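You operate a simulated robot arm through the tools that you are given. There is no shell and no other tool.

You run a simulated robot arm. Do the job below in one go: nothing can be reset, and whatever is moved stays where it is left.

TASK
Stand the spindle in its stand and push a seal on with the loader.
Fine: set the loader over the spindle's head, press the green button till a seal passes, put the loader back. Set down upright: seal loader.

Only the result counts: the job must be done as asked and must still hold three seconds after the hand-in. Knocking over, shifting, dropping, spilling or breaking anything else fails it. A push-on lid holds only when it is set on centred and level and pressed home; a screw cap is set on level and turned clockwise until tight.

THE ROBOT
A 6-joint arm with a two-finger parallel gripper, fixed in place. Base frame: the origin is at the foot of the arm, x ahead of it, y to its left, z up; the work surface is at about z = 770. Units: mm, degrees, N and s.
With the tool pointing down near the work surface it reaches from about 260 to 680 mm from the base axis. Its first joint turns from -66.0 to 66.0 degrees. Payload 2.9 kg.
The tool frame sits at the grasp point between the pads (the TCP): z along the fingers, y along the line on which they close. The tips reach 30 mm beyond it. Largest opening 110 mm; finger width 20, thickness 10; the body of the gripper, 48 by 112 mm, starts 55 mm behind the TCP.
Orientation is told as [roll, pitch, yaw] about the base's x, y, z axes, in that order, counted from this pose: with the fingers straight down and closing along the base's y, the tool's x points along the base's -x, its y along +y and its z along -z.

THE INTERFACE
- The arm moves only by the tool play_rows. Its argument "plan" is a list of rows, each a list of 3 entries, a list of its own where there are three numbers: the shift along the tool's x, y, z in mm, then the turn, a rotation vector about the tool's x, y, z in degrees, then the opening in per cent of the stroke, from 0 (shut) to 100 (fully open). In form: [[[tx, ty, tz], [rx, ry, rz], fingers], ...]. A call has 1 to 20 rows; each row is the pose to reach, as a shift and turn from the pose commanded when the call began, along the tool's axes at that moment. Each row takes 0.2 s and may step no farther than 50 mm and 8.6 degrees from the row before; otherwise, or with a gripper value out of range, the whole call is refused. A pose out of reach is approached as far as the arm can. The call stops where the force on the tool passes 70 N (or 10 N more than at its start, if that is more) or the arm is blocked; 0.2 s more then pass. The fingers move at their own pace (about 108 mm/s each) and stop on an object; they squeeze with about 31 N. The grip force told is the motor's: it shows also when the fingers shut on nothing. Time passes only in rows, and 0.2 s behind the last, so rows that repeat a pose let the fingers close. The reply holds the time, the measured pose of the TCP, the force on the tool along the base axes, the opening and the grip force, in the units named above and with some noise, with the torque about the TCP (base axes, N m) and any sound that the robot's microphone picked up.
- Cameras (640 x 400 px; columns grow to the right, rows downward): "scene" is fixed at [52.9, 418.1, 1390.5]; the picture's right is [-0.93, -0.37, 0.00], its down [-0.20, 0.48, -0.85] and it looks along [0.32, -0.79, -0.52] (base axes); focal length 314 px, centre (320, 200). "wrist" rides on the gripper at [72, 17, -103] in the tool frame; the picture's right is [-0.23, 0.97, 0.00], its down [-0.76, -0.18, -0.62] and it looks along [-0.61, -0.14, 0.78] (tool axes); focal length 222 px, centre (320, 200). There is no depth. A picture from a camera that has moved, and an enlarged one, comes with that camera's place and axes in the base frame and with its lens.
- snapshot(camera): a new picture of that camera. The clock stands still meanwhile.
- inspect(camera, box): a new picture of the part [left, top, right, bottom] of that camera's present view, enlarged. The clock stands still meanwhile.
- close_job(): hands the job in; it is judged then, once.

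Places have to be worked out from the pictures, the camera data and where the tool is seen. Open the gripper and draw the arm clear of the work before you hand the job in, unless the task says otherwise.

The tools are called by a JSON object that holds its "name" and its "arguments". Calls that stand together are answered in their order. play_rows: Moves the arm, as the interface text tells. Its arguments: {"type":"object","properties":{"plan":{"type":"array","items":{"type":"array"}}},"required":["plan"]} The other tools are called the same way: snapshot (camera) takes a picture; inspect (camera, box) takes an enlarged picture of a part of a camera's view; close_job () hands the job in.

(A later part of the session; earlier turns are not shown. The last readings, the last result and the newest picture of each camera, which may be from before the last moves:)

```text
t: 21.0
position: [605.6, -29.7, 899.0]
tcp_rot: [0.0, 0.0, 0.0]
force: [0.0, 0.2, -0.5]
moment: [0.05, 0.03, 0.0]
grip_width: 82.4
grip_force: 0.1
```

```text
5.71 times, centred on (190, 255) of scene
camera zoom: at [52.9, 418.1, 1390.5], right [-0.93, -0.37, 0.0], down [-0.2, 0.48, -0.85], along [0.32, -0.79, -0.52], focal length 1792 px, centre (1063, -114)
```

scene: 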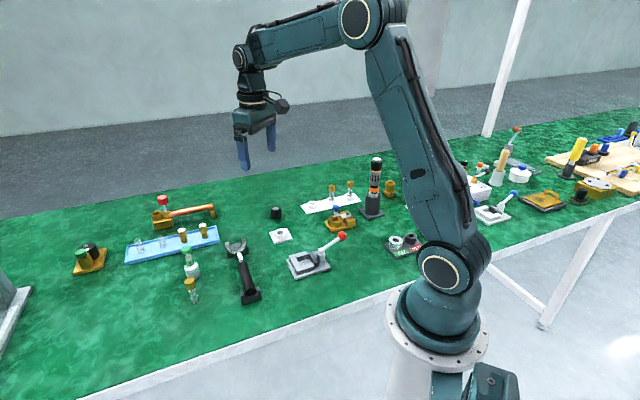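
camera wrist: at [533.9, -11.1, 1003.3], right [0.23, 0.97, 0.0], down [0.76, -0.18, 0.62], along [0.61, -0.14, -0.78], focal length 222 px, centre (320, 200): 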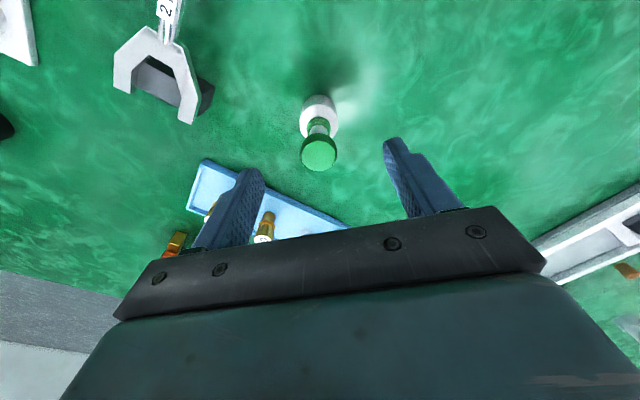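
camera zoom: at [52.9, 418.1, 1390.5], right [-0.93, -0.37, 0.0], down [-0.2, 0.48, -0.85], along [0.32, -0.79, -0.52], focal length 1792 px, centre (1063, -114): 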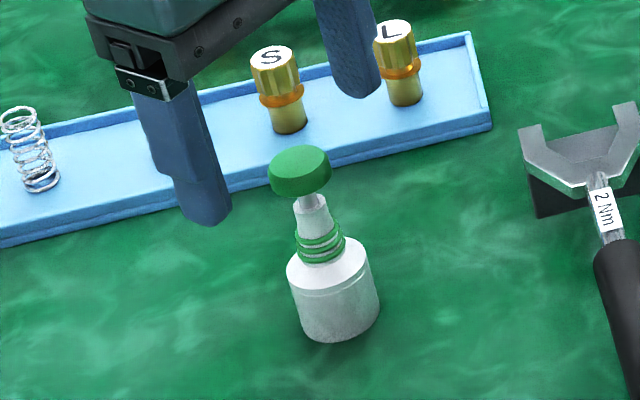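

Relative to the TCP the loader axis is ≈(-1.4, -0.9), i.e. (604.5, -29.4). I correct and descend to TCP z≈811, so the tips take the white body just below its shoulder and the palm clears the button, then close.

{"name": "play_rows", "arguments": {"plan": [[[1.4, -0.9, 0], [0, 0, 0], 65], [[1.4, -0.9, 30], [0, 0, 0], 65], [[1.4, -0.9, 60], [0, 0, 0], 65], [[1.4, -0.9, 80], [0, 0, 0], 65], [[1.4, -0.9, 88], [0, 0, 0], 65], [[1.4, -0.9, 88], [0, 0, 0], 65]]}}

{"name": "inspect", "arguments": {"camera": "scene", "box": [150, 220, 230, 290]}}

{"name": "inspect", "arguments": {"camera": "wrist", "box": [240, 80, 400, 220]}}

```text
t: 22.4
position: [604.2, -30.3, 811.4]
tcp_rot: [0.0, 0.1, 0.0]
force: [-0.2, -0.5, 0.5]
moment: [0.01, -0.05, -0.04]
grip_width: 71.3
grip_force: 0.0
```

```text
5.71 times, centred on (190, 255) of scene
camera zoom: at [52.9, 418.1, 1390.5], right [-0.93, -0.37, 0.0], down [-0.2, 0.48, -0.85], along [0.32, -0.79, -0.52], focal length 1792 px, centre (1063, -114)
```

zoom: 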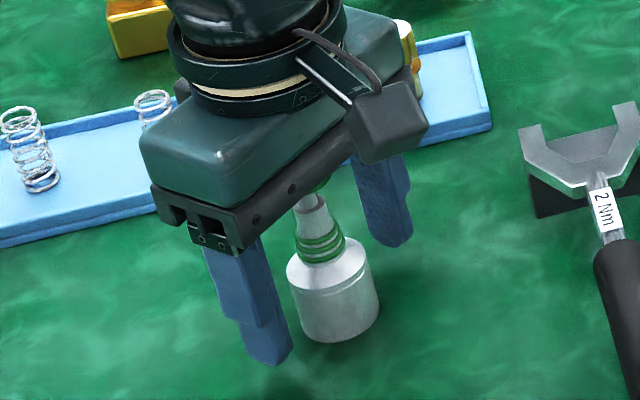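

```text
2.86 times, centred on (320, 150) of wrist
camera zoom: at [532.4, -12.4, 915.0], right [0.23, 0.97, 0.0], down [0.76, -0.18, 0.62], along [0.61, -0.14, -0.78], focal length 635 px, centre (320, 343)
```

zoom: 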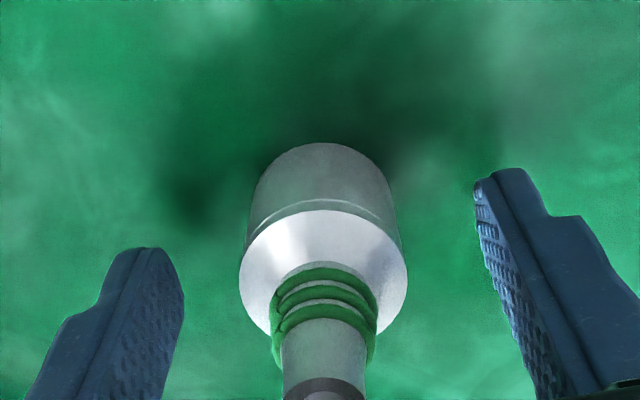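

Centred, no contact. Close gently onto the body.

{"name": "play_rows", "arguments": {"plan": [[[0, 0, 0], [0, 0, 0], 48], [[0, 0, 0], [0, 0, 0], 40], [[0, 0, 0], [0, 0, 0], 36], [[0, 0, 0], [0, 0, 0], 33], [[0, 0, 0], [0, 0, 0], 25], [[0, 0, 0], [0, 0, 0], 20], [[0, 0, 0], [0, 0, 0], 20]]}}

{"name": "inspect", "arguments": {"camera": "scene", "box": [150, 220, 230, 290]}}

{"name": "inspect", "arguments": {"camera": "wrist", "box": [240, 80, 400, 220]}}

```text
t: 24.0
position: [605.1, -30.2, 811.4]
tcp_rot: [0.0, 0.0, -0.1]
force: [-0.3, 1.0, 0.8]
moment: [0.02, 0.01, 0.02]
grip_width: 33.8
grip_force: 30.7
```

```text
5.71 times, centred on (190, 255) of scene
camera zoom: at [52.9, 418.2, 1390.5], right [-0.93, -0.37, 0.0], down [-0.2, 0.48, -0.85], along [0.32, -0.79, -0.52], focal length 1792 px, centre (1063, -114)
```

zoom: 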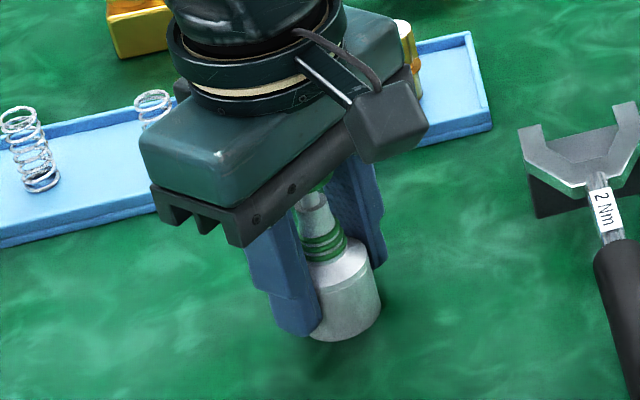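

```text
2.86 times, centred on (320, 150) of wrist
camera zoom: at [532.4, -12.3, 915.2], right [0.23, 0.97, 0.0], down [0.76, -0.18, 0.62], along [0.61, -0.14, -0.78], focal length 635 px, centre (320, 343)
```

zoom: 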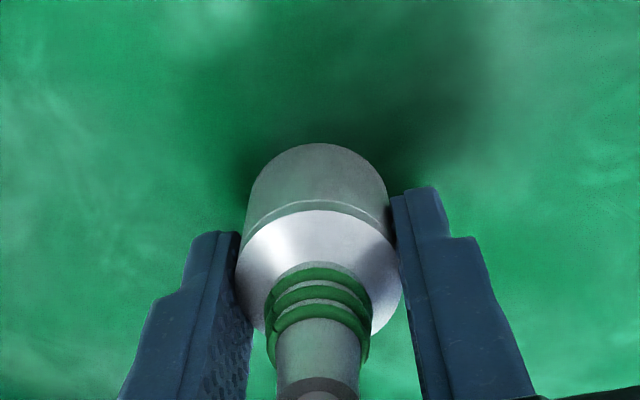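

The loader is held at 33.8 mm width and upright. I note its home: TCP command (604.5, -29.4, 811.6). I lift straight up, carry it over to the spindle's head and hover.

{"name": "play_rows", "arguments": {"plan": [[[0, 0, -10], [0, 0, 0], 20], [[0, 0, -40], [0, 0, 0], 20], [[0, 0, -80], [0, 0, 0], 20], [[0, 0, -112], [0, 0, 0], 20], [[17.5, -29.5, -112], [0, 0, 0], 20], [[35, -59, -112], [0, 0, 0], 20], [[52.6, -88.5, -112], [0, 0, 0], 20], [[70.1, -118, -112], [0, 0, 0], 20], [[87.6, -147.5, -112], [0, 0, 0], 20], [[105, -177, -112], [0, 0, 0], 20], [[122.7, -206.6, -112], [0, 0, 0], 20], [[135, -228, -112], [0, 0, 0], 20], [[140.2, -236.1, -112], [0, 0, 0], 20], [[140.2, -236.1, -100], [0, 0, 0], 20], [[140.2, -236.1, -94], [0, 0, 0], 20], [[140.2, -236.1, -94], [0, 0, 0], 20]]}}

{"name": "inspect", "arguments": {"camera": "scene", "box": [250, 180, 310, 250]}}

{"name": "inspect", "arguments": {"camera": "wrist", "box": [260, 80, 380, 180]}}

```text
t: 27.4
position: [463.0, -265.2, 906.1]
tcp_rot: [0.0, 0.0, 0.0]
force: [-0.3, -0.3, 0.4]
moment: [-0.03, -0.03, -0.03]
grip_width: 34.1
grip_force: 31.0
```

```text
5.71 times, centred on (280, 215) of scene
camera zoom: at [52.9, 418.1, 1390.5], right [-0.93, -0.37, 0.0], down [-0.2, 0.48, -0.85], along [0.32, -0.79, -0.52], focal length 1792 px, centre (549, 114)
```

zoom: 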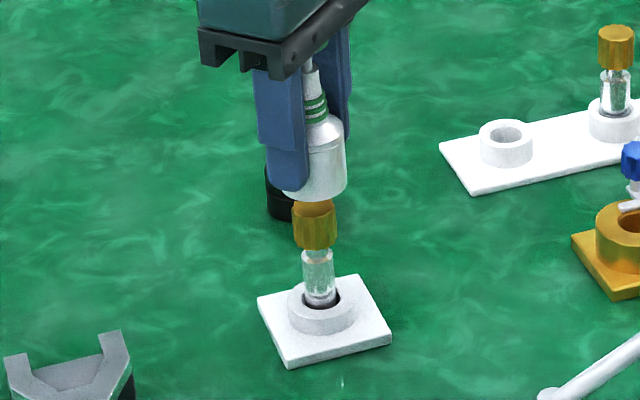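

```text
4.00 times, centred on (320, 130) of wrist
camera zoom: at [391.5, -248.4, 1009.8], right [0.23, 0.97, 0.0], down [0.76, -0.18, 0.62], along [0.61, -0.14, -0.78], focal length 888 px, centre (320, 480)
```

zoom: 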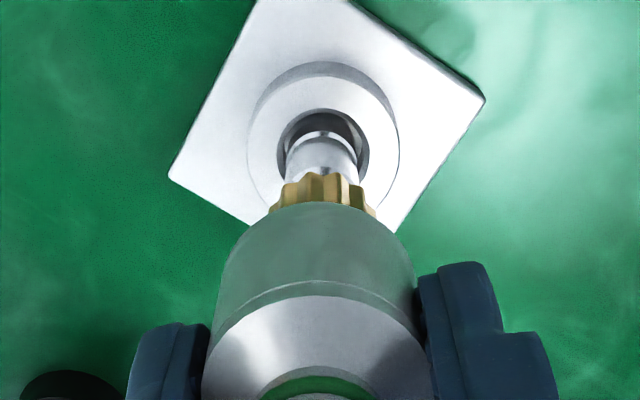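

Nearly coaxial. I zoom both cameras tighter to measure the residual offset between loader and head.

{"name": "inspect", "arguments": {"camera": "scene", "box": [287, 195, 319, 219]}}

{"name": "inspect", "arguments": {"camera": "scene", "box": [291, 200, 315, 235]}}

{"name": "inspect", "arguments": {"camera": "wrist", "box": [290, 110, 350, 160]}}

```text
16.00 times, centred on (303, 207) of scene
camera zoom: at [52.9, 418.1, 1390.5], right [-0.93, -0.37, 0.0], down [-0.2, 0.48, -0.85], along [0.32, -0.79, -0.52], focal length 5017 px, centre (592, 88)
```

zoom: 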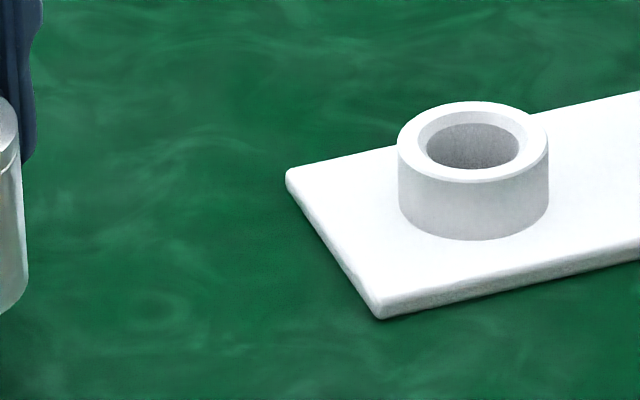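

```text
11.43 times, centred on (303, 218) of scene
camera zoom: at [52.9, 418.1, 1390.5], right [-0.93, -0.37, 0.0], down [-0.2, 0.48, -0.85], along [0.32, -0.79, -0.52], focal length 3584 px, centre (514, 0)
```

zoom: 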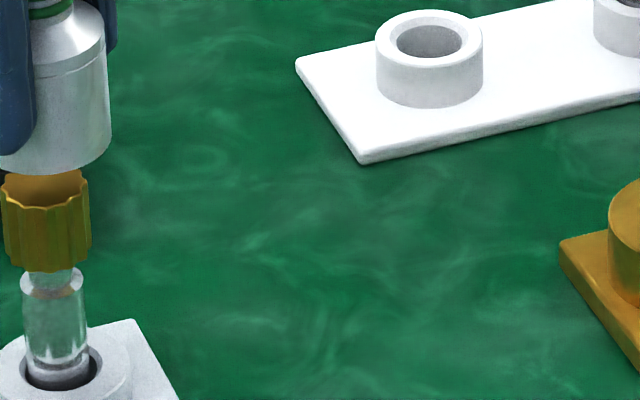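

```text
8.00 times, centred on (320, 135) of wrist
camera zoom: at [391.5, -248.4, 1009.8], right [0.23, 0.97, 0.0], down [0.76, -0.18, 0.62], along [0.61, -0.14, -0.78], focal length 1777 px, centre (320, 720)
```

zoom: 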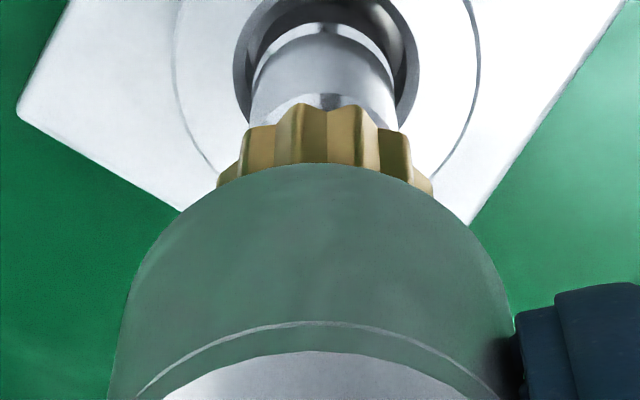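

{"name": "inspect", "arguments": {"camera": "scene", "box": [264, 195, 296, 219]}}

{"name": "inspect", "arguments": {"camera": "scene", "box": [264, 212, 296, 236]}}

```text
16.00 times, centred on (280, 207) of scene
camera zoom: at [52.9, 418.1, 1390.5], right [-0.93, -0.37, 0.0], down [-0.2, 0.48, -0.85], along [0.32, -0.79, -0.52], focal length 5017 px, centre (960, 88)
```

zoom: 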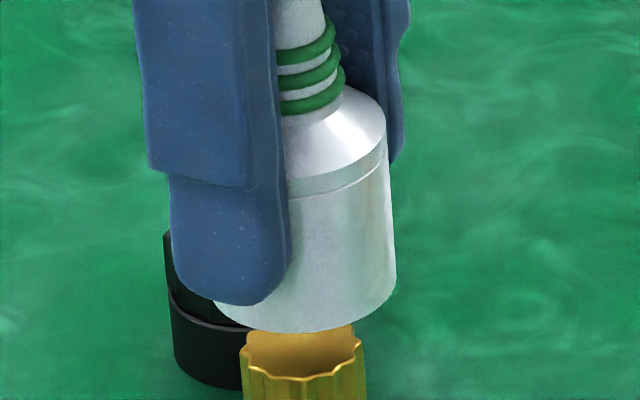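

```text
16.00 times, centred on (280, 224) of scene
camera zoom: at [52.9, 418.1, 1390.5], right [-0.93, -0.37, 0.0], down [-0.2, 0.48, -0.85], along [0.32, -0.79, -0.52], focal length 5017 px, centre (960, -184)
```

zoom: 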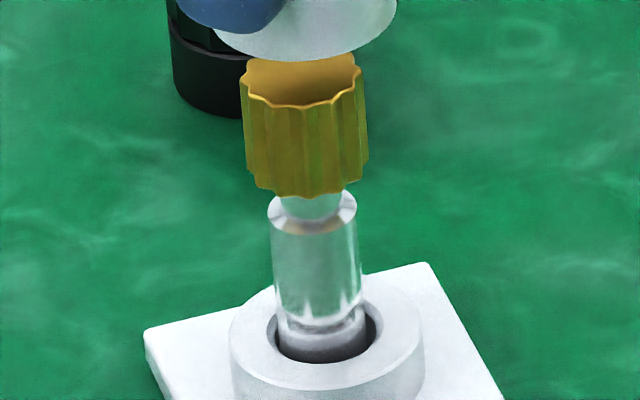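

Measurements suggest the head is ≈+1.4 mm in x and ≈+0.3 mm in y from the loader axis. I shift accordingly, lower to just above the head and check again.

{"name": "play_rows", "arguments": {"plan": [[[-1.4, 0.3, 0], [0, 0, 0], 20], [[-1.4, 0.3, 6], [0, 0, 0], 20], [[-1.4, 0.3, 11], [0, 0, 0], 20], [[-1.4, 0.3, 11], [0, 0, 0], 20]]}}

{"name": "inspect", "arguments": {"camera": "scene", "box": [264, 200, 296, 224]}}

{"name": "inspect", "arguments": {"camera": "wrist", "box": [290, 110, 350, 160]}}

```text
t: 28.4
position: [465.0, -264.8, 894.1]
tcp_rot: [0.0, 0.0, 0.0]
force: [-0.3, -0.4, -0.3]
moment: [0.0, 0.03, 0.01]
grip_width: 33.9
grip_force: 30.6
```

```text
16.00 times, centred on (280, 212) of scene
camera zoom: at [52.9, 418.1, 1390.5], right [-0.93, -0.37, 0.0], down [-0.2, 0.48, -0.85], along [0.32, -0.79, -0.52], focal length 5017 px, centre (960, 8)
```

zoom: 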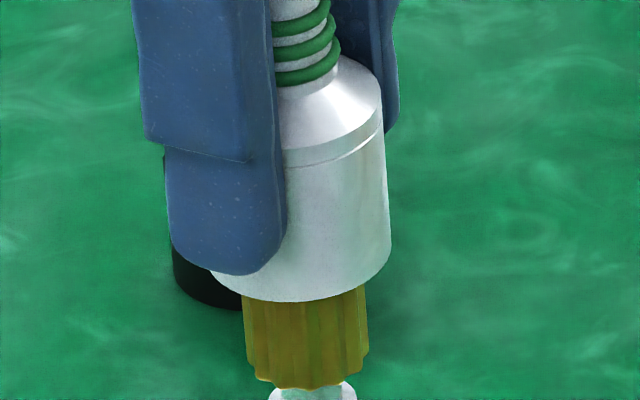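

```text
8.00 times, centred on (320, 135) of wrist
camera zoom: at [393.1, -248.0, 998.7], right [0.23, 0.97, 0.0], down [0.76, -0.18, 0.62], along [0.61, -0.14, -0.78], focal length 1777 px, centre (320, 720)
```

zoom: 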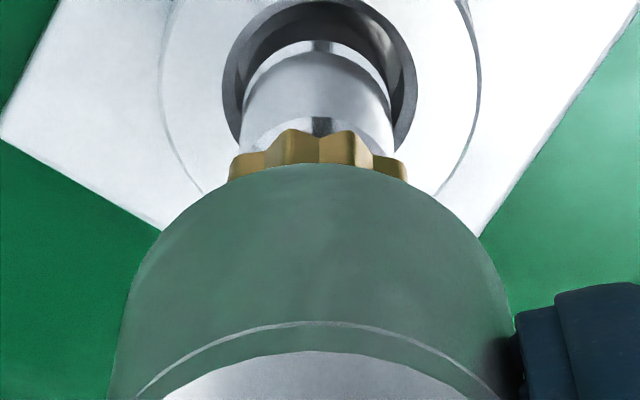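

Offsets are now within ≈0.5 mm. A tiny correction, then I lower in 1 mm steps watching the force to see whether the loader slips over the head.

{"name": "play_rows", "arguments": {"plan": [[[0.2, 0.3, 0], [0, 0, 0], 20], [[0.2, 0.3, 1.5], [0, 0, 0], 20], [[0.2, 0.3, 3], [0, 0, 0], 20], [[0.2, 0.3, 4.5], [0, 0, 0], 20], [[0.2, 0.3, 4.5], [0, 0, 0], 20]]}}

```text
t: 29.6
position: [466.3, -264.6, 889.6]
tcp_rot: [0.0, 0.0, 0.0]
force: [0.3, 0.8, -1.4]
moment: [0.02, 0.01, 0.0]
grip_width: 33.6
grip_force: 31.3
```

{"name": "play_rows", "arguments": {"plan": [[[0, 0, 1], [0, 0, 0], 20], [[0, 0, 2], [0, 0, 0], 20], [[0, 0, 3], [0, 0, 0], 20], [[0, 0, 3], [0, 0, 0], 20]]}}

{"name": "inspect", "arguments": {"camera": "scene", "box": [264, 206, 296, 230]}}

{"name": "inspect", "arguments": {"camera": "wrist", "box": [290, 110, 350, 160]}}

```text
t: 30.6
position: [465.0, -264.8, 887.0]
tcp_rot: [0.1, 0.0, 0.0]
force: [-1.5, -0.1, -1.2]
moment: [0.01, -0.01, 0.04]
grip_width: 33.6
grip_force: 31.3
```

```text
16.00 times, centred on (280, 218) of scene
camera zoom: at [52.9, 418.1, 1390.5], right [-0.93, -0.37, 0.0], down [-0.2, 0.48, -0.85], along [0.32, -0.79, -0.52], focal length 5017 px, centre (960, -88)
```

zoom: 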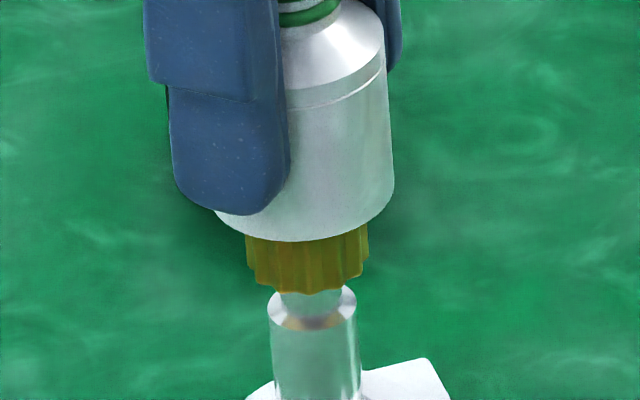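

```text
8.00 times, centred on (320, 135) of wrist
camera zoom: at [392.7, -247.4, 991.1], right [0.23, 0.97, 0.0], down [0.76, -0.18, 0.62], along [0.61, -0.14, -0.78], focal length 1777 px, centre (320, 720)
```

zoom: 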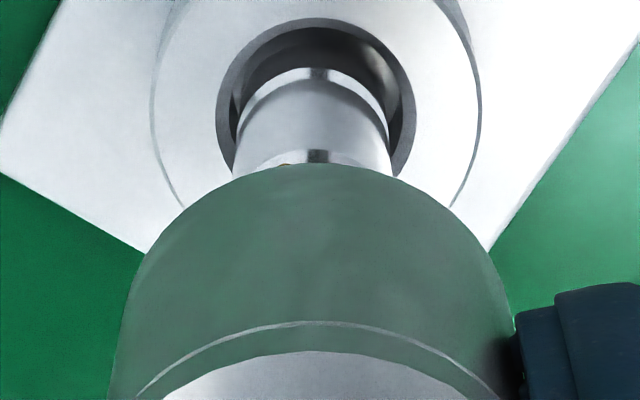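

No contact and the head is entering the socket (≈5 mm swallowed). I continue down until it seats.

{"name": "play_rows", "arguments": {"plan": [[[0, 0, 1.5], [0, 0, 0], 20], [[0, 0, 3], [0, 0, 0], 20], [[0, 0, 4.5], [0, 0, 0], 20], [[0, 0, 4.5], [0, 0, 0], 20]]}}

```text
t: 31.6
position: [466.2, -265.4, 882.2]
tcp_rot: [0.0, 0.0, 0.0]
force: [-0.5, 0.5, -0.9]
moment: [0.02, -0.03, 0.03]
grip_width: 33.8
grip_force: 31.0
```

{"name": "play_rows", "arguments": {"plan": [[[0, 0, 1], [0, 0, 0], 20], [[0, 0, 2], [0, 0, 0], 20], [[0, 0, 3], [0, 0, 0], 20], [[0, 0, 3], [0, 0, 0], 20]]}}

{"name": "inspect", "arguments": {"camera": "scene", "box": [264, 206, 296, 230]}}

```text
t: 32.6
position: [464.1, -265.6, 879.2]
tcp_rot: [0.0, 0.1, 0.0]
force: [-0.5, -0.3, -0.6]
moment: [0.01, -0.02, -0.02]
grip_width: 33.9
grip_force: 30.9
```

```text
16.00 times, centred on (280, 218) of scene
camera zoom: at [52.9, 418.1, 1390.5], right [-0.93, -0.37, 0.0], down [-0.2, 0.48, -0.85], along [0.32, -0.79, -0.52], focal length 5017 px, centre (960, -88)
```

zoom: 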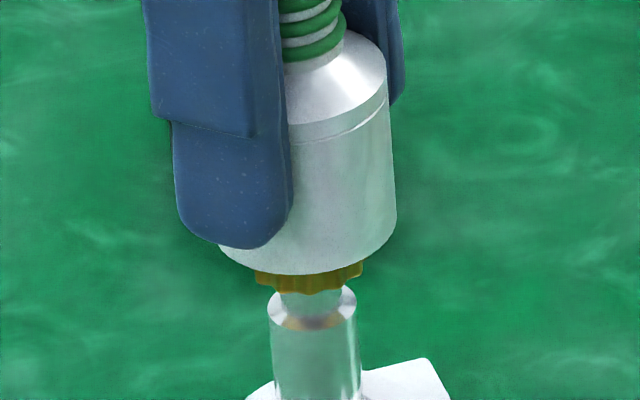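

About 12 mm of the head is inside, still no force. Continue down.

{"name": "play_rows", "arguments": {"plan": [[[0, 0, 1], [0, 0, 0], 20], [[0, 0, 2], [0, 0, 0], 20], [[0, 0, 3], [0, 0, 0], 20], [[0, 0, 3], [0, 0, 0], 20]]}}

```text
t: 33.6
position: [465.3, -265.9, 876.6]
tcp_rot: [0.0, 0.0, 0.0]
force: [0.1, 0.5, -1.3]
moment: [0.0, 0.01, -0.02]
grip_width: 33.6
grip_force: 31.3
```

{"name": "play_rows", "arguments": {"plan": [[[0, 0, 1], [0, 0, 0], 20], [[0, 0, 2], [0, 0, 0], 20], [[0, 0, 2], [0, 0, 0], 20]]}}

{"name": "inspect", "arguments": {"camera": "scene", "box": [264, 206, 296, 230]}}

```text
t: 34.4
position: [465.1, -265.3, 874.6]
tcp_rot: [0.0, -0.1, 0.0]
force: [-0.4, 0.2, -1.8]
moment: [0.01, 0.0, 0.03]
grip_width: 33.5
grip_force: 30.6
```

```text
16.00 times, centred on (280, 218) of scene
camera zoom: at [52.9, 418.1, 1390.5], right [-0.93, -0.37, 0.0], down [-0.2, 0.48, -0.85], along [0.32, -0.79, -0.52], focal length 5017 px, centre (960, -88)
```

zoom: 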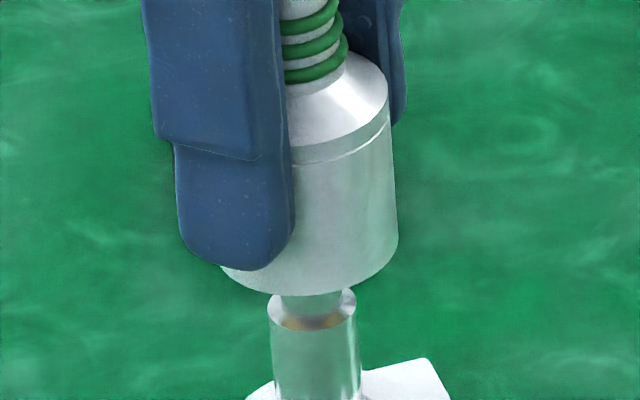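

Loader bottom is near the underside of the head now; still no contact. Keep going in 1 mm steps.

{"name": "play_rows", "arguments": {"plan": [[[0, 0, 1], [0, 0, 0], 20], [[0, 0, 2], [0, 0, 0], 20], [[0, 0, 2], [0, 0, 0], 20]]}}

```text
t: 35.2
position: [465.5, -265.7, 872.7]
tcp_rot: [-0.1, 0.0, 0.0]
force: [-0.1, -0.3, -0.8]
moment: [0.01, -0.02, -0.02]
grip_width: 33.8
grip_force: 31.2
```

{"name": "play_rows", "arguments": {"plan": [[[0, 0, 1], [0, 0, 0], 20], [[0, 0, 2], [0, 0, 0], 20], [[0, 0, 2], [0, 0, 0], 20]]}}

```text
t: 36.0
position: [465.2, -264.6, 871.3]
tcp_rot: [-0.1, 0.0, 0.0]
force: [0.1, 0.1, -1.1]
moment: [-0.01, -0.03, 0.01]
grip_width: 33.7
grip_force: 31.3
```

{"name": "play_rows", "arguments": {"plan": [[[0, 0, 1], [0, 0, 0], 20], [[0, 0, 2], [0, 0, 0], 20], [[0, 0, 2], [0, 0, 0], 20]]}}

{"name": "inspect", "arguments": {"camera": "scene", "box": [264, 206, 296, 230]}}

```text
t: 36.8
position: [466.3, -265.9, 867.4]
tcp_rot: [0.0, 0.0, -0.1]
force: [0.3, 0.1, -1.0]
moment: [-0.02, -0.06, 0.01]
grip_width: 34.0
grip_force: 31.1
```

```text
16.00 times, centred on (280, 218) of scene
camera zoom: at [52.9, 418.1, 1390.5], right [-0.93, -0.37, 0.0], down [-0.2, 0.48, -0.85], along [0.32, -0.79, -0.52], focal length 5017 px, centre (960, -88)
```

zoom: 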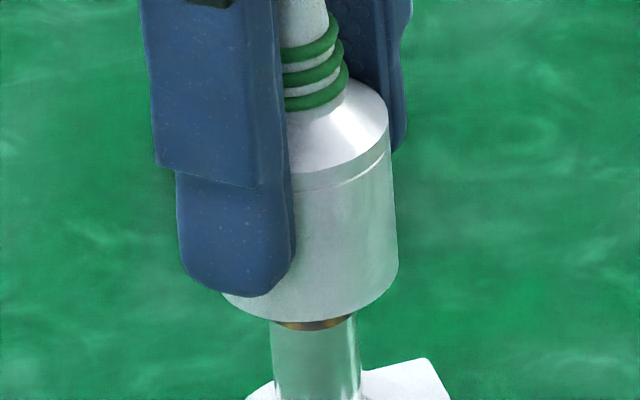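

{"name": "play_rows", "arguments": {"plan": [[[0, 0, 1], [0, 0, 0], 20], [[0, 0, 2], [0, 0, 0], 20], [[0, 0, 2], [0, 0, 0], 20]]}}

```text
t: 37.6
position: [465.7, -264.7, 866.9]
tcp_rot: [0.0, 0.0, 0.0]
force: [-0.1, 0.7, -1.0]
moment: [-0.01, 0.0, 0.03]
grip_width: 33.9
grip_force: 30.5
```

{"name": "play_rows", "arguments": {"plan": [[[0, 0, 1], [0, 0, 0], 20], [[0, 0, 2], [0, 0, 0], 20], [[0, 0, 2], [0, 0, 0], 20]]}}

{"name": "inspect", "arguments": {"camera": "scene", "box": [260, 196, 300, 236]}}

```text
t: 38.4
position: [464.6, -264.6, 864.7]
tcp_rot: [0.0, 0.0, 0.1]
force: [0.1, 0.5, -0.8]
moment: [-0.01, 0.02, 0.05]
grip_width: 33.6
grip_force: 31.2
```

```text
10.00 times, centred on (280, 216) of scene
camera zoom: at [52.9, 418.1, 1390.5], right [-0.93, -0.37, 0.0], down [-0.2, 0.48, -0.85], along [0.32, -0.79, -0.52], focal length 3136 px, centre (720, 40)
```

zoom: 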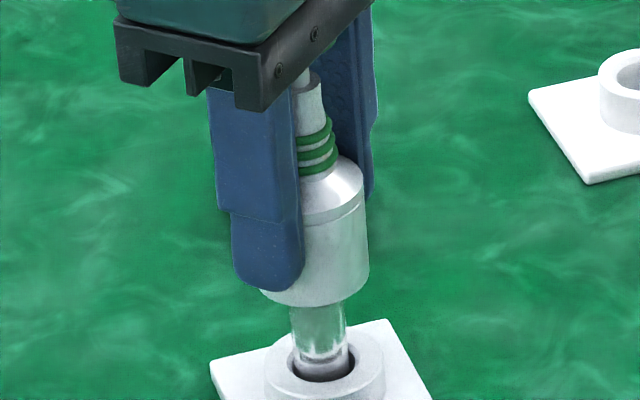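

Still free; the head is ~26 mm in. Continue in small steps.

{"name": "play_rows", "arguments": {"plan": [[[0, 0, 1], [0, 0, 0], 20], [[0, 0, 2], [0, 0, 0], 20], [[0, 0, 2], [0, 0, 0], 20]]}}

```text
t: 39.2
position: [465.0, -265.6, 862.0]
tcp_rot: [0.1, 0.0, 0.0]
force: [0.6, 0.2, -0.6]
moment: [0.03, -0.02, 0.01]
grip_width: 33.8
grip_force: 30.9
```

{"name": "play_rows", "arguments": {"plan": [[[0, 0, 1], [0, 0, 0], 20], [[0, 0, 2], [0, 0, 0], 20], [[0, 0, 2], [0, 0, 0], 20]]}}

```text
t: 40.0
position: [464.9, -264.6, 861.1]
tcp_rot: [0.0, -0.1, -0.1]
force: [0.6, 1.0, 4.4]
moment: [0.06, 0.0, -0.01]
grip_width: 33.8
grip_force: 30.4
```

Contact (≈5 N) at TCP z≈861: socket roof on the head. I press slightly to confirm it's a firm seat.

{"name": "play_rows", "arguments": {"plan": [[[0, 0, 0.6], [0, 0, 0], 20], [[0, 0, 0.6], [0, 0, 0], 20]]}}

{"name": "inspect", "arguments": {"camera": "scene", "box": [260, 196, 300, 236]}}

{"name": "inspect", "arguments": {"camera": "wrist", "box": [260, 80, 380, 180]}}

```text
t: 40.6
position: [465.5, -265.1, 860.9]
tcp_rot: [-0.1, -0.1, 0.0]
force: [-1.1, 0.3, 11.1]
moment: [0.03, 0.05, -0.01]
grip_width: 33.5
grip_force: 30.7
```

```text
10.00 times, centred on (280, 216) of scene
camera zoom: at [52.8, 418.2, 1390.5], right [-0.93, -0.37, 0.0], down [-0.2, 0.48, -0.85], along [0.32, -0.79, -0.52], focal length 3136 px, centre (720, 40)
```

zoom: 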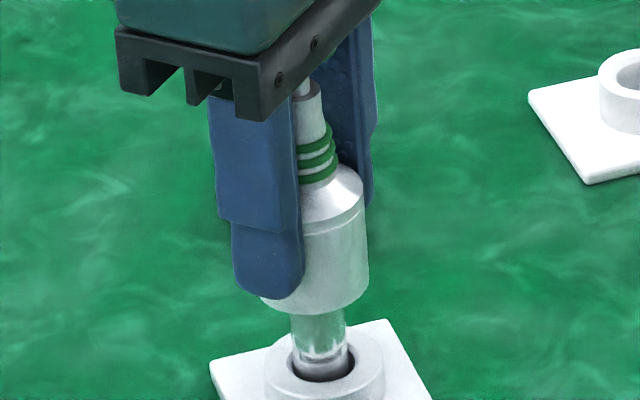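

```text
4.00 times, centred on (320, 130) of wrist
camera zoom: at [393.4, -247.7, 964.9], right [0.23, 0.97, 0.0], down [0.76, -0.18, 0.62], along [0.61, -0.14, -0.78], focal length 888 px, centre (320, 480)
```

zoom: 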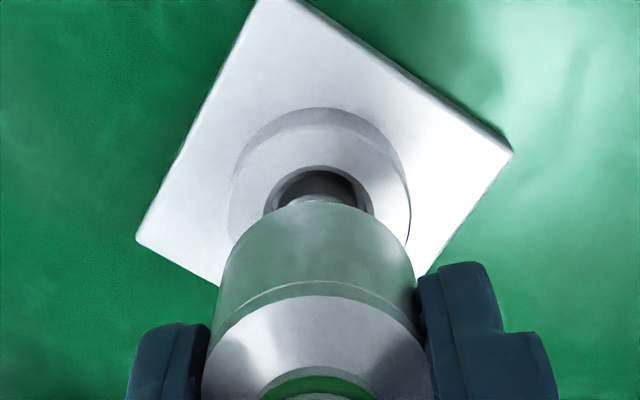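

Firmly seated (11 N). I relieve the load, release gently, and rise straight up until the tips are above the button, then check that it stands true.

{"name": "play_rows", "arguments": {"plan": [[[0, 0, -0.4], [0, 0, 0], 20], [[0, 0, -0.4], [0, 0, 0], 33], [[0, 0, -0.4], [0, 0, 0], 38], [[0, 0, -0.4], [0, 0, 0], 45], [[0, 0, -0.4], [0, 0, 0], 60], [[0, 0, -0.4], [0, 0, 0], 65], [[0, 0, -30], [0, 0, 0], 65], [[0, 0, -70], [0, 0, 0], 65], [[0, 0, -105], [0, 0, 0], 65], [[0, 0, -105], [0, 0, 0], 65]]}}

{"name": "inspect", "arguments": {"camera": "scene", "box": [250, 180, 310, 240]}}

{"name": "snapshot", "arguments": {"camera": "wrist"}}

{"name": "inspect", "arguments": {"camera": "wrist", "box": [260, 80, 380, 180]}}

```text
t: 42.8
position: [465.9, -266.1, 964.9]
tcp_rot: [-0.1, 0.0, -0.1]
force: [-1.1, -0.1, -0.5]
moment: [0.0, 0.02, -0.01]
grip_width: 71.4
grip_force: 0.0
```

```text
6.67 times, centred on (280, 210) of scene
camera zoom: at [52.9, 418.1, 1390.5], right [-0.93, -0.37, 0.0], down [-0.2, 0.48, -0.85], along [0.32, -0.79, -0.52], focal length 2090 px, centre (587, 133)
```

zoom: 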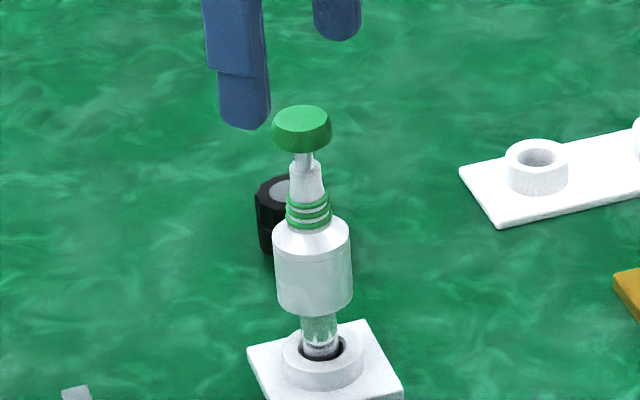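

```text
taken
camera wrist: at [393.8, -247.8, 1068.6], right [0.23, 0.97, 0.0], down [0.76, -0.18, 0.62], along [0.61, -0.14, -0.78], focal length 222 px, centre (320, 200)
```

wrist: 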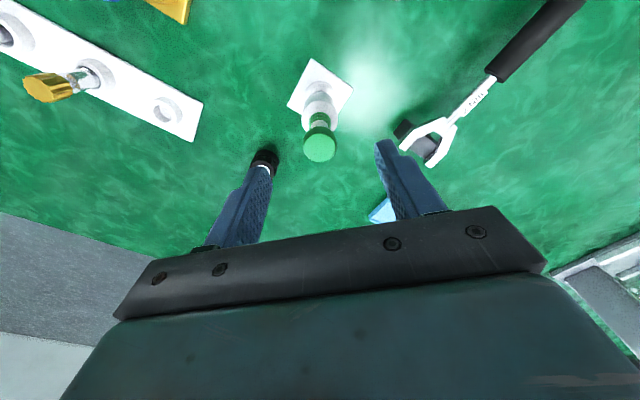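

```text
4.00 times, centred on (320, 130) of wrist
camera zoom: at [393.8, -247.8, 1068.6], right [0.23, 0.97, 0.0], down [0.76, -0.18, 0.62], along [0.61, -0.14, -0.78], focal length 888 px, centre (320, 480)
```

zoom: 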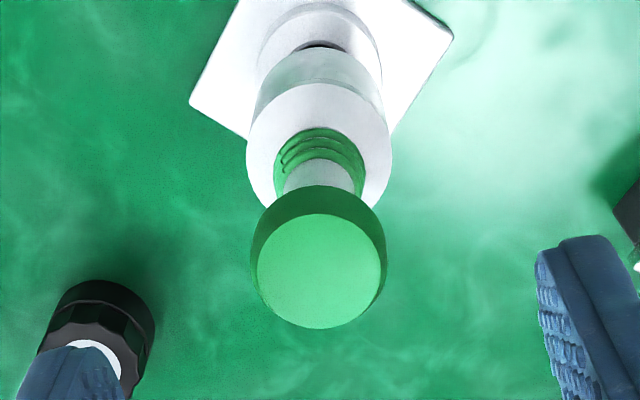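

The loader stands true on the spindle and the button is centred under the TCP. I close the fingers and approach the button top (~911.5).

{"name": "play_rows", "arguments": {"plan": [[[0, 0, 0], [0, 0, 0], 20], [[0, 0, 0], [0, 0, 0], 0], [[0, 0, 0], [0, 0, 0], 0], [[0, 0, 10], [0, 0, 0], 0], [[0, 0, 18], [0, 0, 0], 0], [[0, 0, 21], [0, 0, 0], 0], [[0, 0, 21], [0, 0, 0], 0]]}}

{"name": "inspect", "arguments": {"camera": "scene", "box": [250, 170, 310, 230]}}

{"name": "inspect", "arguments": {"camera": "wrist", "box": [260, 80, 380, 180]}}

```text
t: 44.4
position: [465.6, -265.2, 943.9]
tcp_rot: [-0.1, 0.0, 0.0]
force: [-0.1, -0.1, 1.2]
moment: [-0.01, -0.02, -0.04]
grip_width: 0.0
grip_force: 31.0
```

```text
6.67 times, centred on (280, 200) of scene
camera zoom: at [52.9, 418.1, 1390.5], right [-0.93, -0.37, 0.0], down [-0.2, 0.48, -0.85], along [0.32, -0.79, -0.52], focal length 2090 px, centre (587, 200)
```

zoom: 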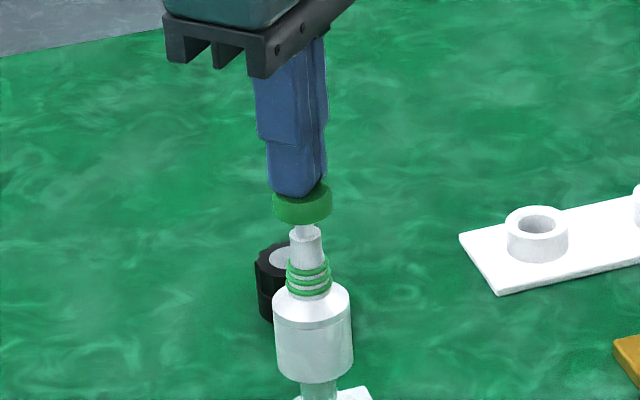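

```text
4.00 times, centred on (320, 130) of wrist
camera zoom: at [393.2, -247.5, 1047.5], right [0.23, 0.97, 0.0], down [0.76, -0.18, 0.62], along [0.61, -0.14, -0.78], focal length 888 px, centre (320, 480)
```

zoom: 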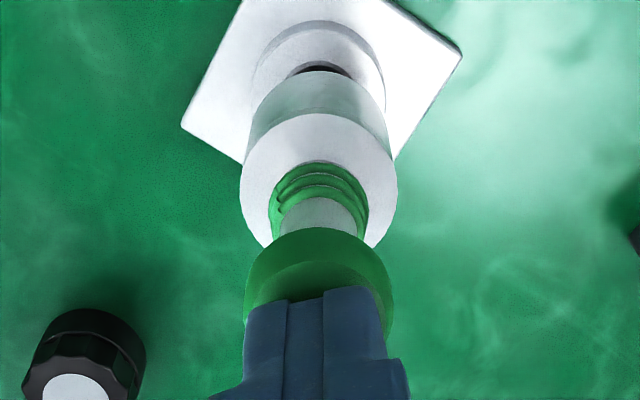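

The closed tips are right on the button. I press down in 1 mm steps, watching force and sound.

{"name": "play_rows", "arguments": {"plan": [[[0, 0, 1], [0, 0, 0], 0], [[0, 0, 2], [0, 0, 0], 0], [[0, 0, 3], [0, 0, 0], 0], [[0, 0, 3], [0, 0, 0], 0]]}}

```text
t: 45.4
position: [464.3, -265.0, 939.9]
tcp_rot: [0.0, 0.0, -0.1]
force: [-0.5, 1.2, 1.1]
moment: [0.0, -0.02, -0.03]
grip_width: 0.3
grip_force: 31.0
```

{"name": "play_rows", "arguments": {"plan": [[[0, 0, 1], [0, 0, 0], 0], [[0, 0, 2], [0, 0, 0], 0], [[0, 0, 3], [0, 0, 0], 0], [[0, 0, 3], [0, 0, 0], 0]]}}

{"name": "inspect", "arguments": {"camera": "scene", "box": [250, 180, 310, 240]}}

```text
t: 46.4
position: [464.3, -264.4, 938.1]
tcp_rot: [-0.1, 0.0, -0.1]
force: [-0.2, -0.2, 2.2]
moment: [-0.04, 0.0, 0.0]
grip_width: 0.0
grip_force: 31.1
```

```text
6.67 times, centred on (280, 210) of scene
camera zoom: at [52.9, 418.2, 1390.5], right [-0.93, -0.37, 0.0], down [-0.2, 0.48, -0.85], along [0.32, -0.79, -0.52], focal length 2090 px, centre (587, 133)
```

zoom: 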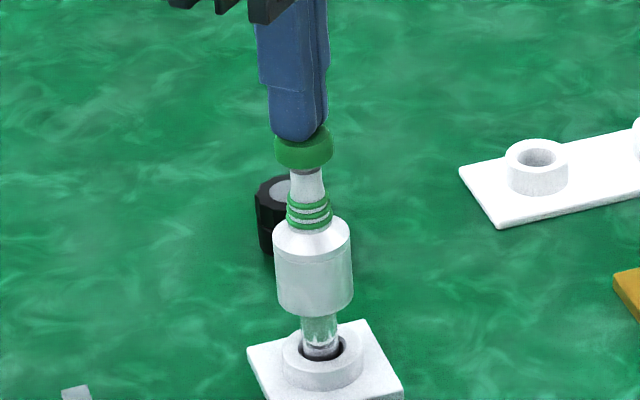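

The button is travelling down against a light spring (~2–3 N). Continue.

{"name": "play_rows", "arguments": {"plan": [[[0, 0, 1], [0, 0, 0], 0], [[0, 0, 2], [0, 0, 0], 0], [[0, 0, 2], [0, 0, 0], 0]]}}

```text
t: 47.2
position: [466.6, -265.5, 935.8]
tcp_rot: [0.0, -0.1, 0.0]
force: [0.1, 0.9, 3.2]
moment: [0.0, -0.03, -0.01]
grip_width: 0.0
grip_force: 31.1
```

{"name": "play_rows", "arguments": {"plan": [[[0, 0, 1], [0, 0, 0], 0], [[0, 0, 2], [0, 0, 0], 0], [[0, 0, 2], [0, 0, 0], 0]]}}

{"name": "inspect", "arguments": {"camera": "scene", "box": [260, 185, 300, 225]}}

```text
t: 48.0
position: [465.1, -265.5, 934.0]
tcp_rot: [0.0, 0.1, 0.0]
force: [0.4, -0.8, 3.8]
moment: [0.03, -0.01, 0.02]
grip_width: 0.0
grip_force: 31.7
```

```text
10.00 times, centred on (280, 205) of scene
camera zoom: at [52.9, 418.2, 1390.5], right [-0.93, -0.37, 0.0], down [-0.2, 0.48, -0.85], along [0.32, -0.79, -0.52], focal length 3136 px, centre (720, 150)
```

zoom: 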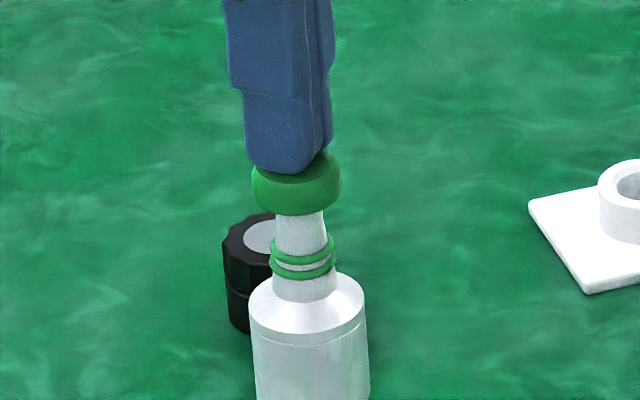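

Only two green rings are visible on the neck now where there were three. I zoom closer to verify before pressing any further.

{"name": "inspect", "arguments": {"camera": "scene", "box": [270, 196, 290, 216]}}

{"name": "inspect", "arguments": {"camera": "scene", "box": [268, 208, 296, 236]}}

{"name": "inspect", "arguments": {"camera": "wrist", "box": [280, 80, 360, 150]}}

```text
16.00 times, centred on (280, 206) of scene
camera zoom: at [52.9, 418.2, 1390.5], right [-0.93, -0.37, 0.0], down [-0.2, 0.48, -0.85], along [0.32, -0.79, -0.52], focal length 5017 px, centre (960, 104)
```

zoom: 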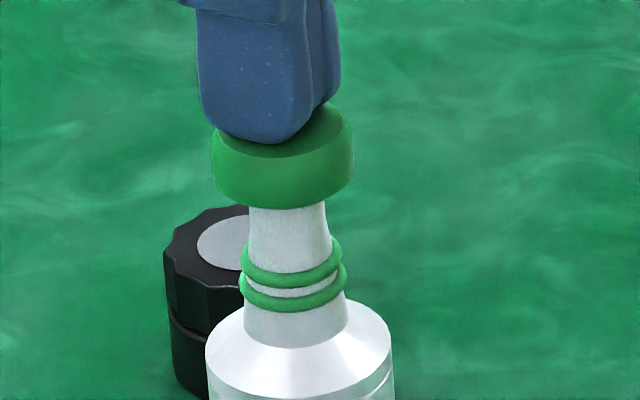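

```text
14.29 times, centred on (282, 222) of scene
camera zoom: at [52.9, 418.2, 1390.5], right [-0.93, -0.37, 0.0], down [-0.2, 0.48, -0.85], along [0.32, -0.79, -0.52], focal length 4480 px, centre (863, -114)
```

zoom: 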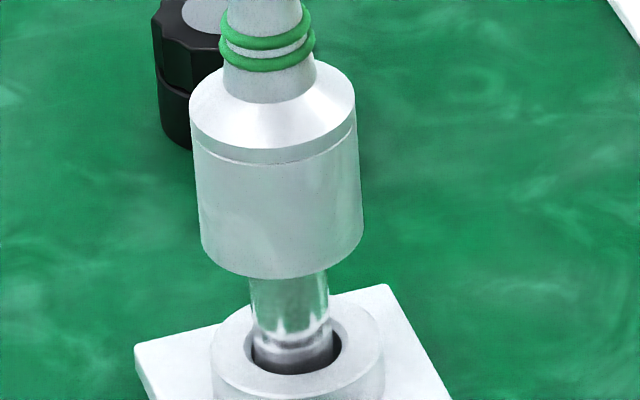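

```text
5.71 times, centred on (320, 115) of wrist
camera zoom: at [392.9, -247.3, 1038.0], right [0.23, 0.97, 0.0], down [0.76, -0.18, 0.62], along [0.61, -0.14, -0.78], focal length 1269 px, centre (320, 686)
```

zoom: 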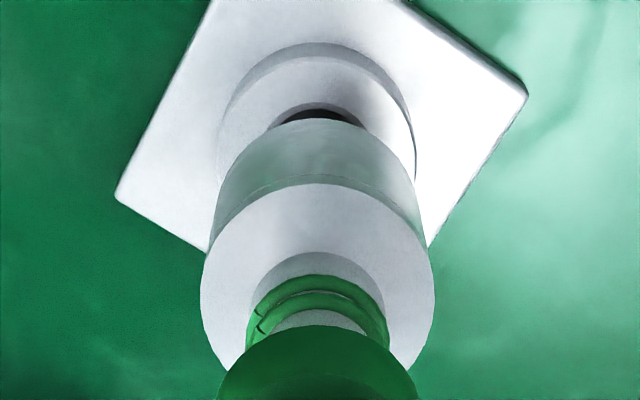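

A seal has passed: the stack went from three rings to two. I release the button and rise, then check.

{"name": "play_rows", "arguments": {"plan": [[[0, 0, -4], [0, 0, 0], 0], [[0, 0, -9], [0, 0, 0], 0], [[0, 0, -20], [0, 0, 0], 0], [[0, 0, -36], [0, 0, 0], 0], [[0, 0, -36], [0, 0, 0], 35], [[0, 0, -36], [0, 0, 0], 65], [[0, 0, -36], [0, 0, 0], 65]]}}

{"name": "inspect", "arguments": {"camera": "scene", "box": [260, 180, 310, 240]}}

{"name": "inspect", "arguments": {"camera": "wrist", "box": [260, 80, 380, 180]}}

```text
t: 49.6
position: [465.0, -264.6, 968.6]
tcp_rot: [0.1, 0.0, 0.0]
force: [-0.4, 0.3, -0.2]
moment: [0.0, 0.0, 0.02]
grip_width: 71.4
grip_force: 0.1
```

```text
6.67 times, centred on (285, 210) of scene
camera zoom: at [52.9, 418.1, 1390.5], right [-0.93, -0.37, 0.0], down [-0.2, 0.48, -0.85], along [0.32, -0.79, -0.52], focal length 2090 px, centre (553, 133)
```

zoom: 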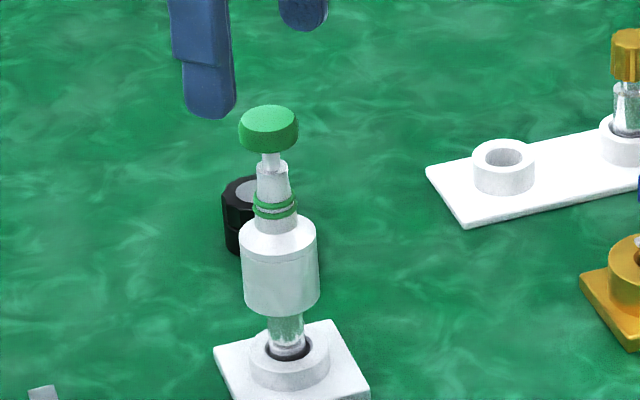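

```text
4.00 times, centred on (320, 130) of wrist
camera zoom: at [393.6, -247.3, 1073.8], right [0.23, 0.97, 0.0], down [0.76, -0.18, 0.62], along [0.61, -0.14, -0.78], focal length 888 px, centre (320, 480)
```

zoom: 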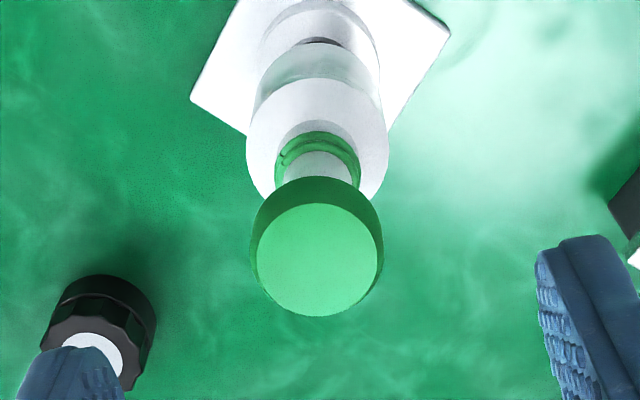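

Two rings remain and everything is upright. I descend around the loader at the earlier grip height and regrip.

{"name": "play_rows", "arguments": {"plan": [[[0, -0.3, 35], [0, 0, 0], 65], [[0, -0.3, 70], [0, 0, 0], 65], [[0, -0.3, 100], [0, 0, 0], 65], [[0, -0.3, 109], [0, 0, 0], 65], [[0, -0.3, 109], [0, 0, 0], 48], [[0, -0.3, 109], [0, 0, 0], 40], [[0, -0.3, 109], [0, 0, 0], 36], [[0, -0.3, 109], [0, 0, 0], 33], [[0, -0.3, 109], [0, 0, 0], 25], [[0, -0.3, 109], [0, 0, 0], 20], [[0, -0.3, 109], [0, 0, 0], 20]]}}

{"name": "inspect", "arguments": {"camera": "scene", "box": [260, 190, 310, 240]}}

```text
t: 52.0
position: [465.9, -264.3, 861.2]
tcp_rot: [0.0, 0.0, 0.0]
force: [-0.7, -1.1, 0.0]
moment: [-0.03, 0.0, -0.03]
grip_width: 33.9
grip_force: 30.8
```

```text
8.00 times, centred on (285, 215) of scene
camera zoom: at [52.9, 418.1, 1390.5], right [-0.93, -0.37, 0.0], down [-0.2, 0.48, -0.85], along [0.32, -0.79, -0.52], focal length 2509 px, centre (600, 80)
```

zoom: 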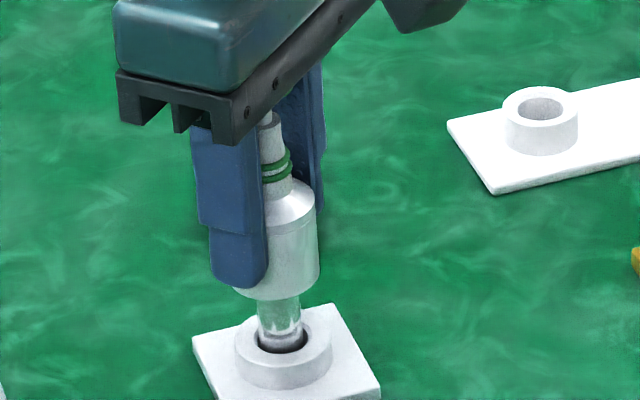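

Gripped with no side force. I lift straight up slowly and check that the spindle stays in its stand.

{"name": "play_rows", "arguments": {"plan": [[[0, 0, -2], [0, 0, 0], 20], [[0, 0, -4], [0, 0, 0], 20], [[0, 0, -7], [0, 0, 0], 20], [[0, 0, -10], [0, 0, 0], 20], [[0, 0, -10], [0, 0, 0], 20]]}}

{"name": "inspect", "arguments": {"camera": "scene", "box": [264, 206, 296, 238]}}

```text
t: 53.2
position: [466.1, -265.1, 870.9]
tcp_rot: [-0.1, 0.0, 0.0]
force: [-0.2, -0.2, -0.6]
moment: [0.01, -0.03, 0.0]
grip_width: 33.5
grip_force: 31.2
```

```text
12.50 times, centred on (280, 222) of scene
camera zoom: at [52.9, 418.1, 1390.5], right [-0.93, -0.37, 0.0], down [-0.2, 0.48, -0.85], along [0.32, -0.79, -0.52], focal length 3920 px, centre (820, -75)
```

zoom: 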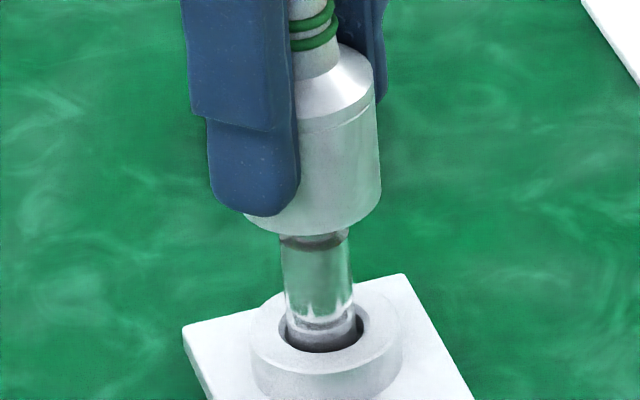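

The spindle stays put while the loader slides up freely. I continue straight up until clear and look at the head.

{"name": "play_rows", "arguments": {"plan": [[[0, 0, -4], [0, 0, 0], 20], [[0, 0, -8], [0, 0, 0], 20], [[0, 0, -13], [0, 0, 0], 20], [[0, 0, -18], [0, 0, 0], 20], [[0, 0, -24], [0, 0, 0], 20], [[0, 0, -32], [0, 0, 0], 20], [[0, 0, -45], [0, 0, 0], 20], [[0, 0, -52], [0, 0, 0], 20], [[0, 0, -52], [0, 0, 0], 20]]}}

{"name": "inspect", "arguments": {"camera": "scene", "box": [260, 186, 310, 240]}}

{"name": "inspect", "arguments": {"camera": "scene", "box": [264, 206, 296, 238]}}

```text
t: 55.2
position: [465.8, -265.4, 923.0]
tcp_rot: [0.0, 0.0, -0.1]
force: [0.8, 0.7, -0.5]
moment: [0.01, 0.02, 0.03]
grip_width: 33.9
grip_force: 30.4
```

```text
7.41 times, centred on (285, 213) of scene
camera zoom: at [52.9, 418.1, 1390.5], right [-0.93, -0.37, 0.0], down [-0.2, 0.48, -0.85], along [0.32, -0.79, -0.52], focal length 2323 px, centre (579, 104)
```

zoom: 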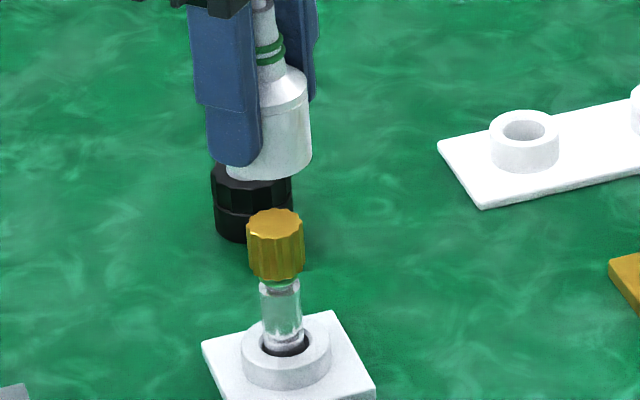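

```text
12.50 times, centred on (280, 222) of scene
camera zoom: at [52.9, 418.1, 1390.5], right [-0.93, -0.37, 0.0], down [-0.2, 0.48, -0.85], along [0.32, -0.79, -0.52], focal length 3920 px, centre (820, -75)
```

zoom: 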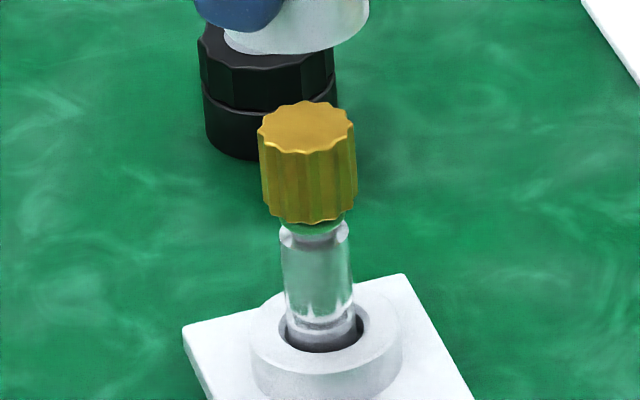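

A green band now shows at the neck just under the head. I zoom in to confirm the seal is on.

{"name": "inspect", "arguments": {"camera": "scene", "box": [272, 216, 288, 232]}}

{"name": "inspect", "arguments": {"camera": "wrist", "box": [290, 80, 350, 140]}}

```text
16.00 times, centred on (280, 224) of scene
camera zoom: at [52.9, 418.1, 1390.5], right [-0.93, -0.37, 0.0], down [-0.2, 0.48, -0.85], along [0.32, -0.79, -0.52], focal length 5017 px, centre (960, -184)
```

zoom: 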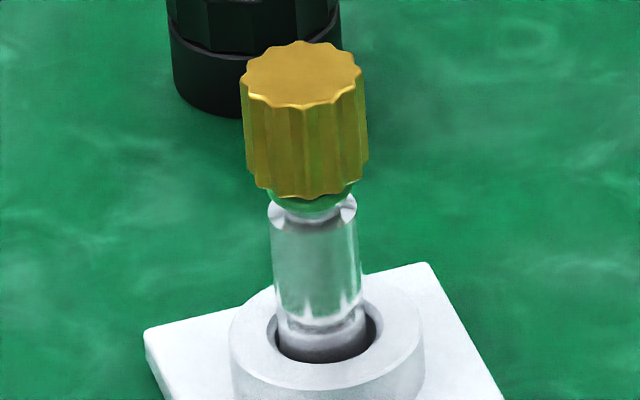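

```text
6.67 times, centred on (320, 110) of wrist
camera zoom: at [393.1, -248.2, 1027.0], right [0.23, 0.97, 0.0], down [0.76, -0.18, 0.62], along [0.61, -0.14, -0.78], focal length 1481 px, centre (320, 800)
```

zoom: 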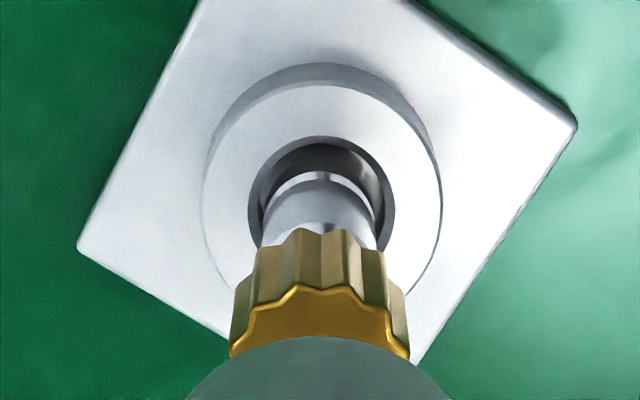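

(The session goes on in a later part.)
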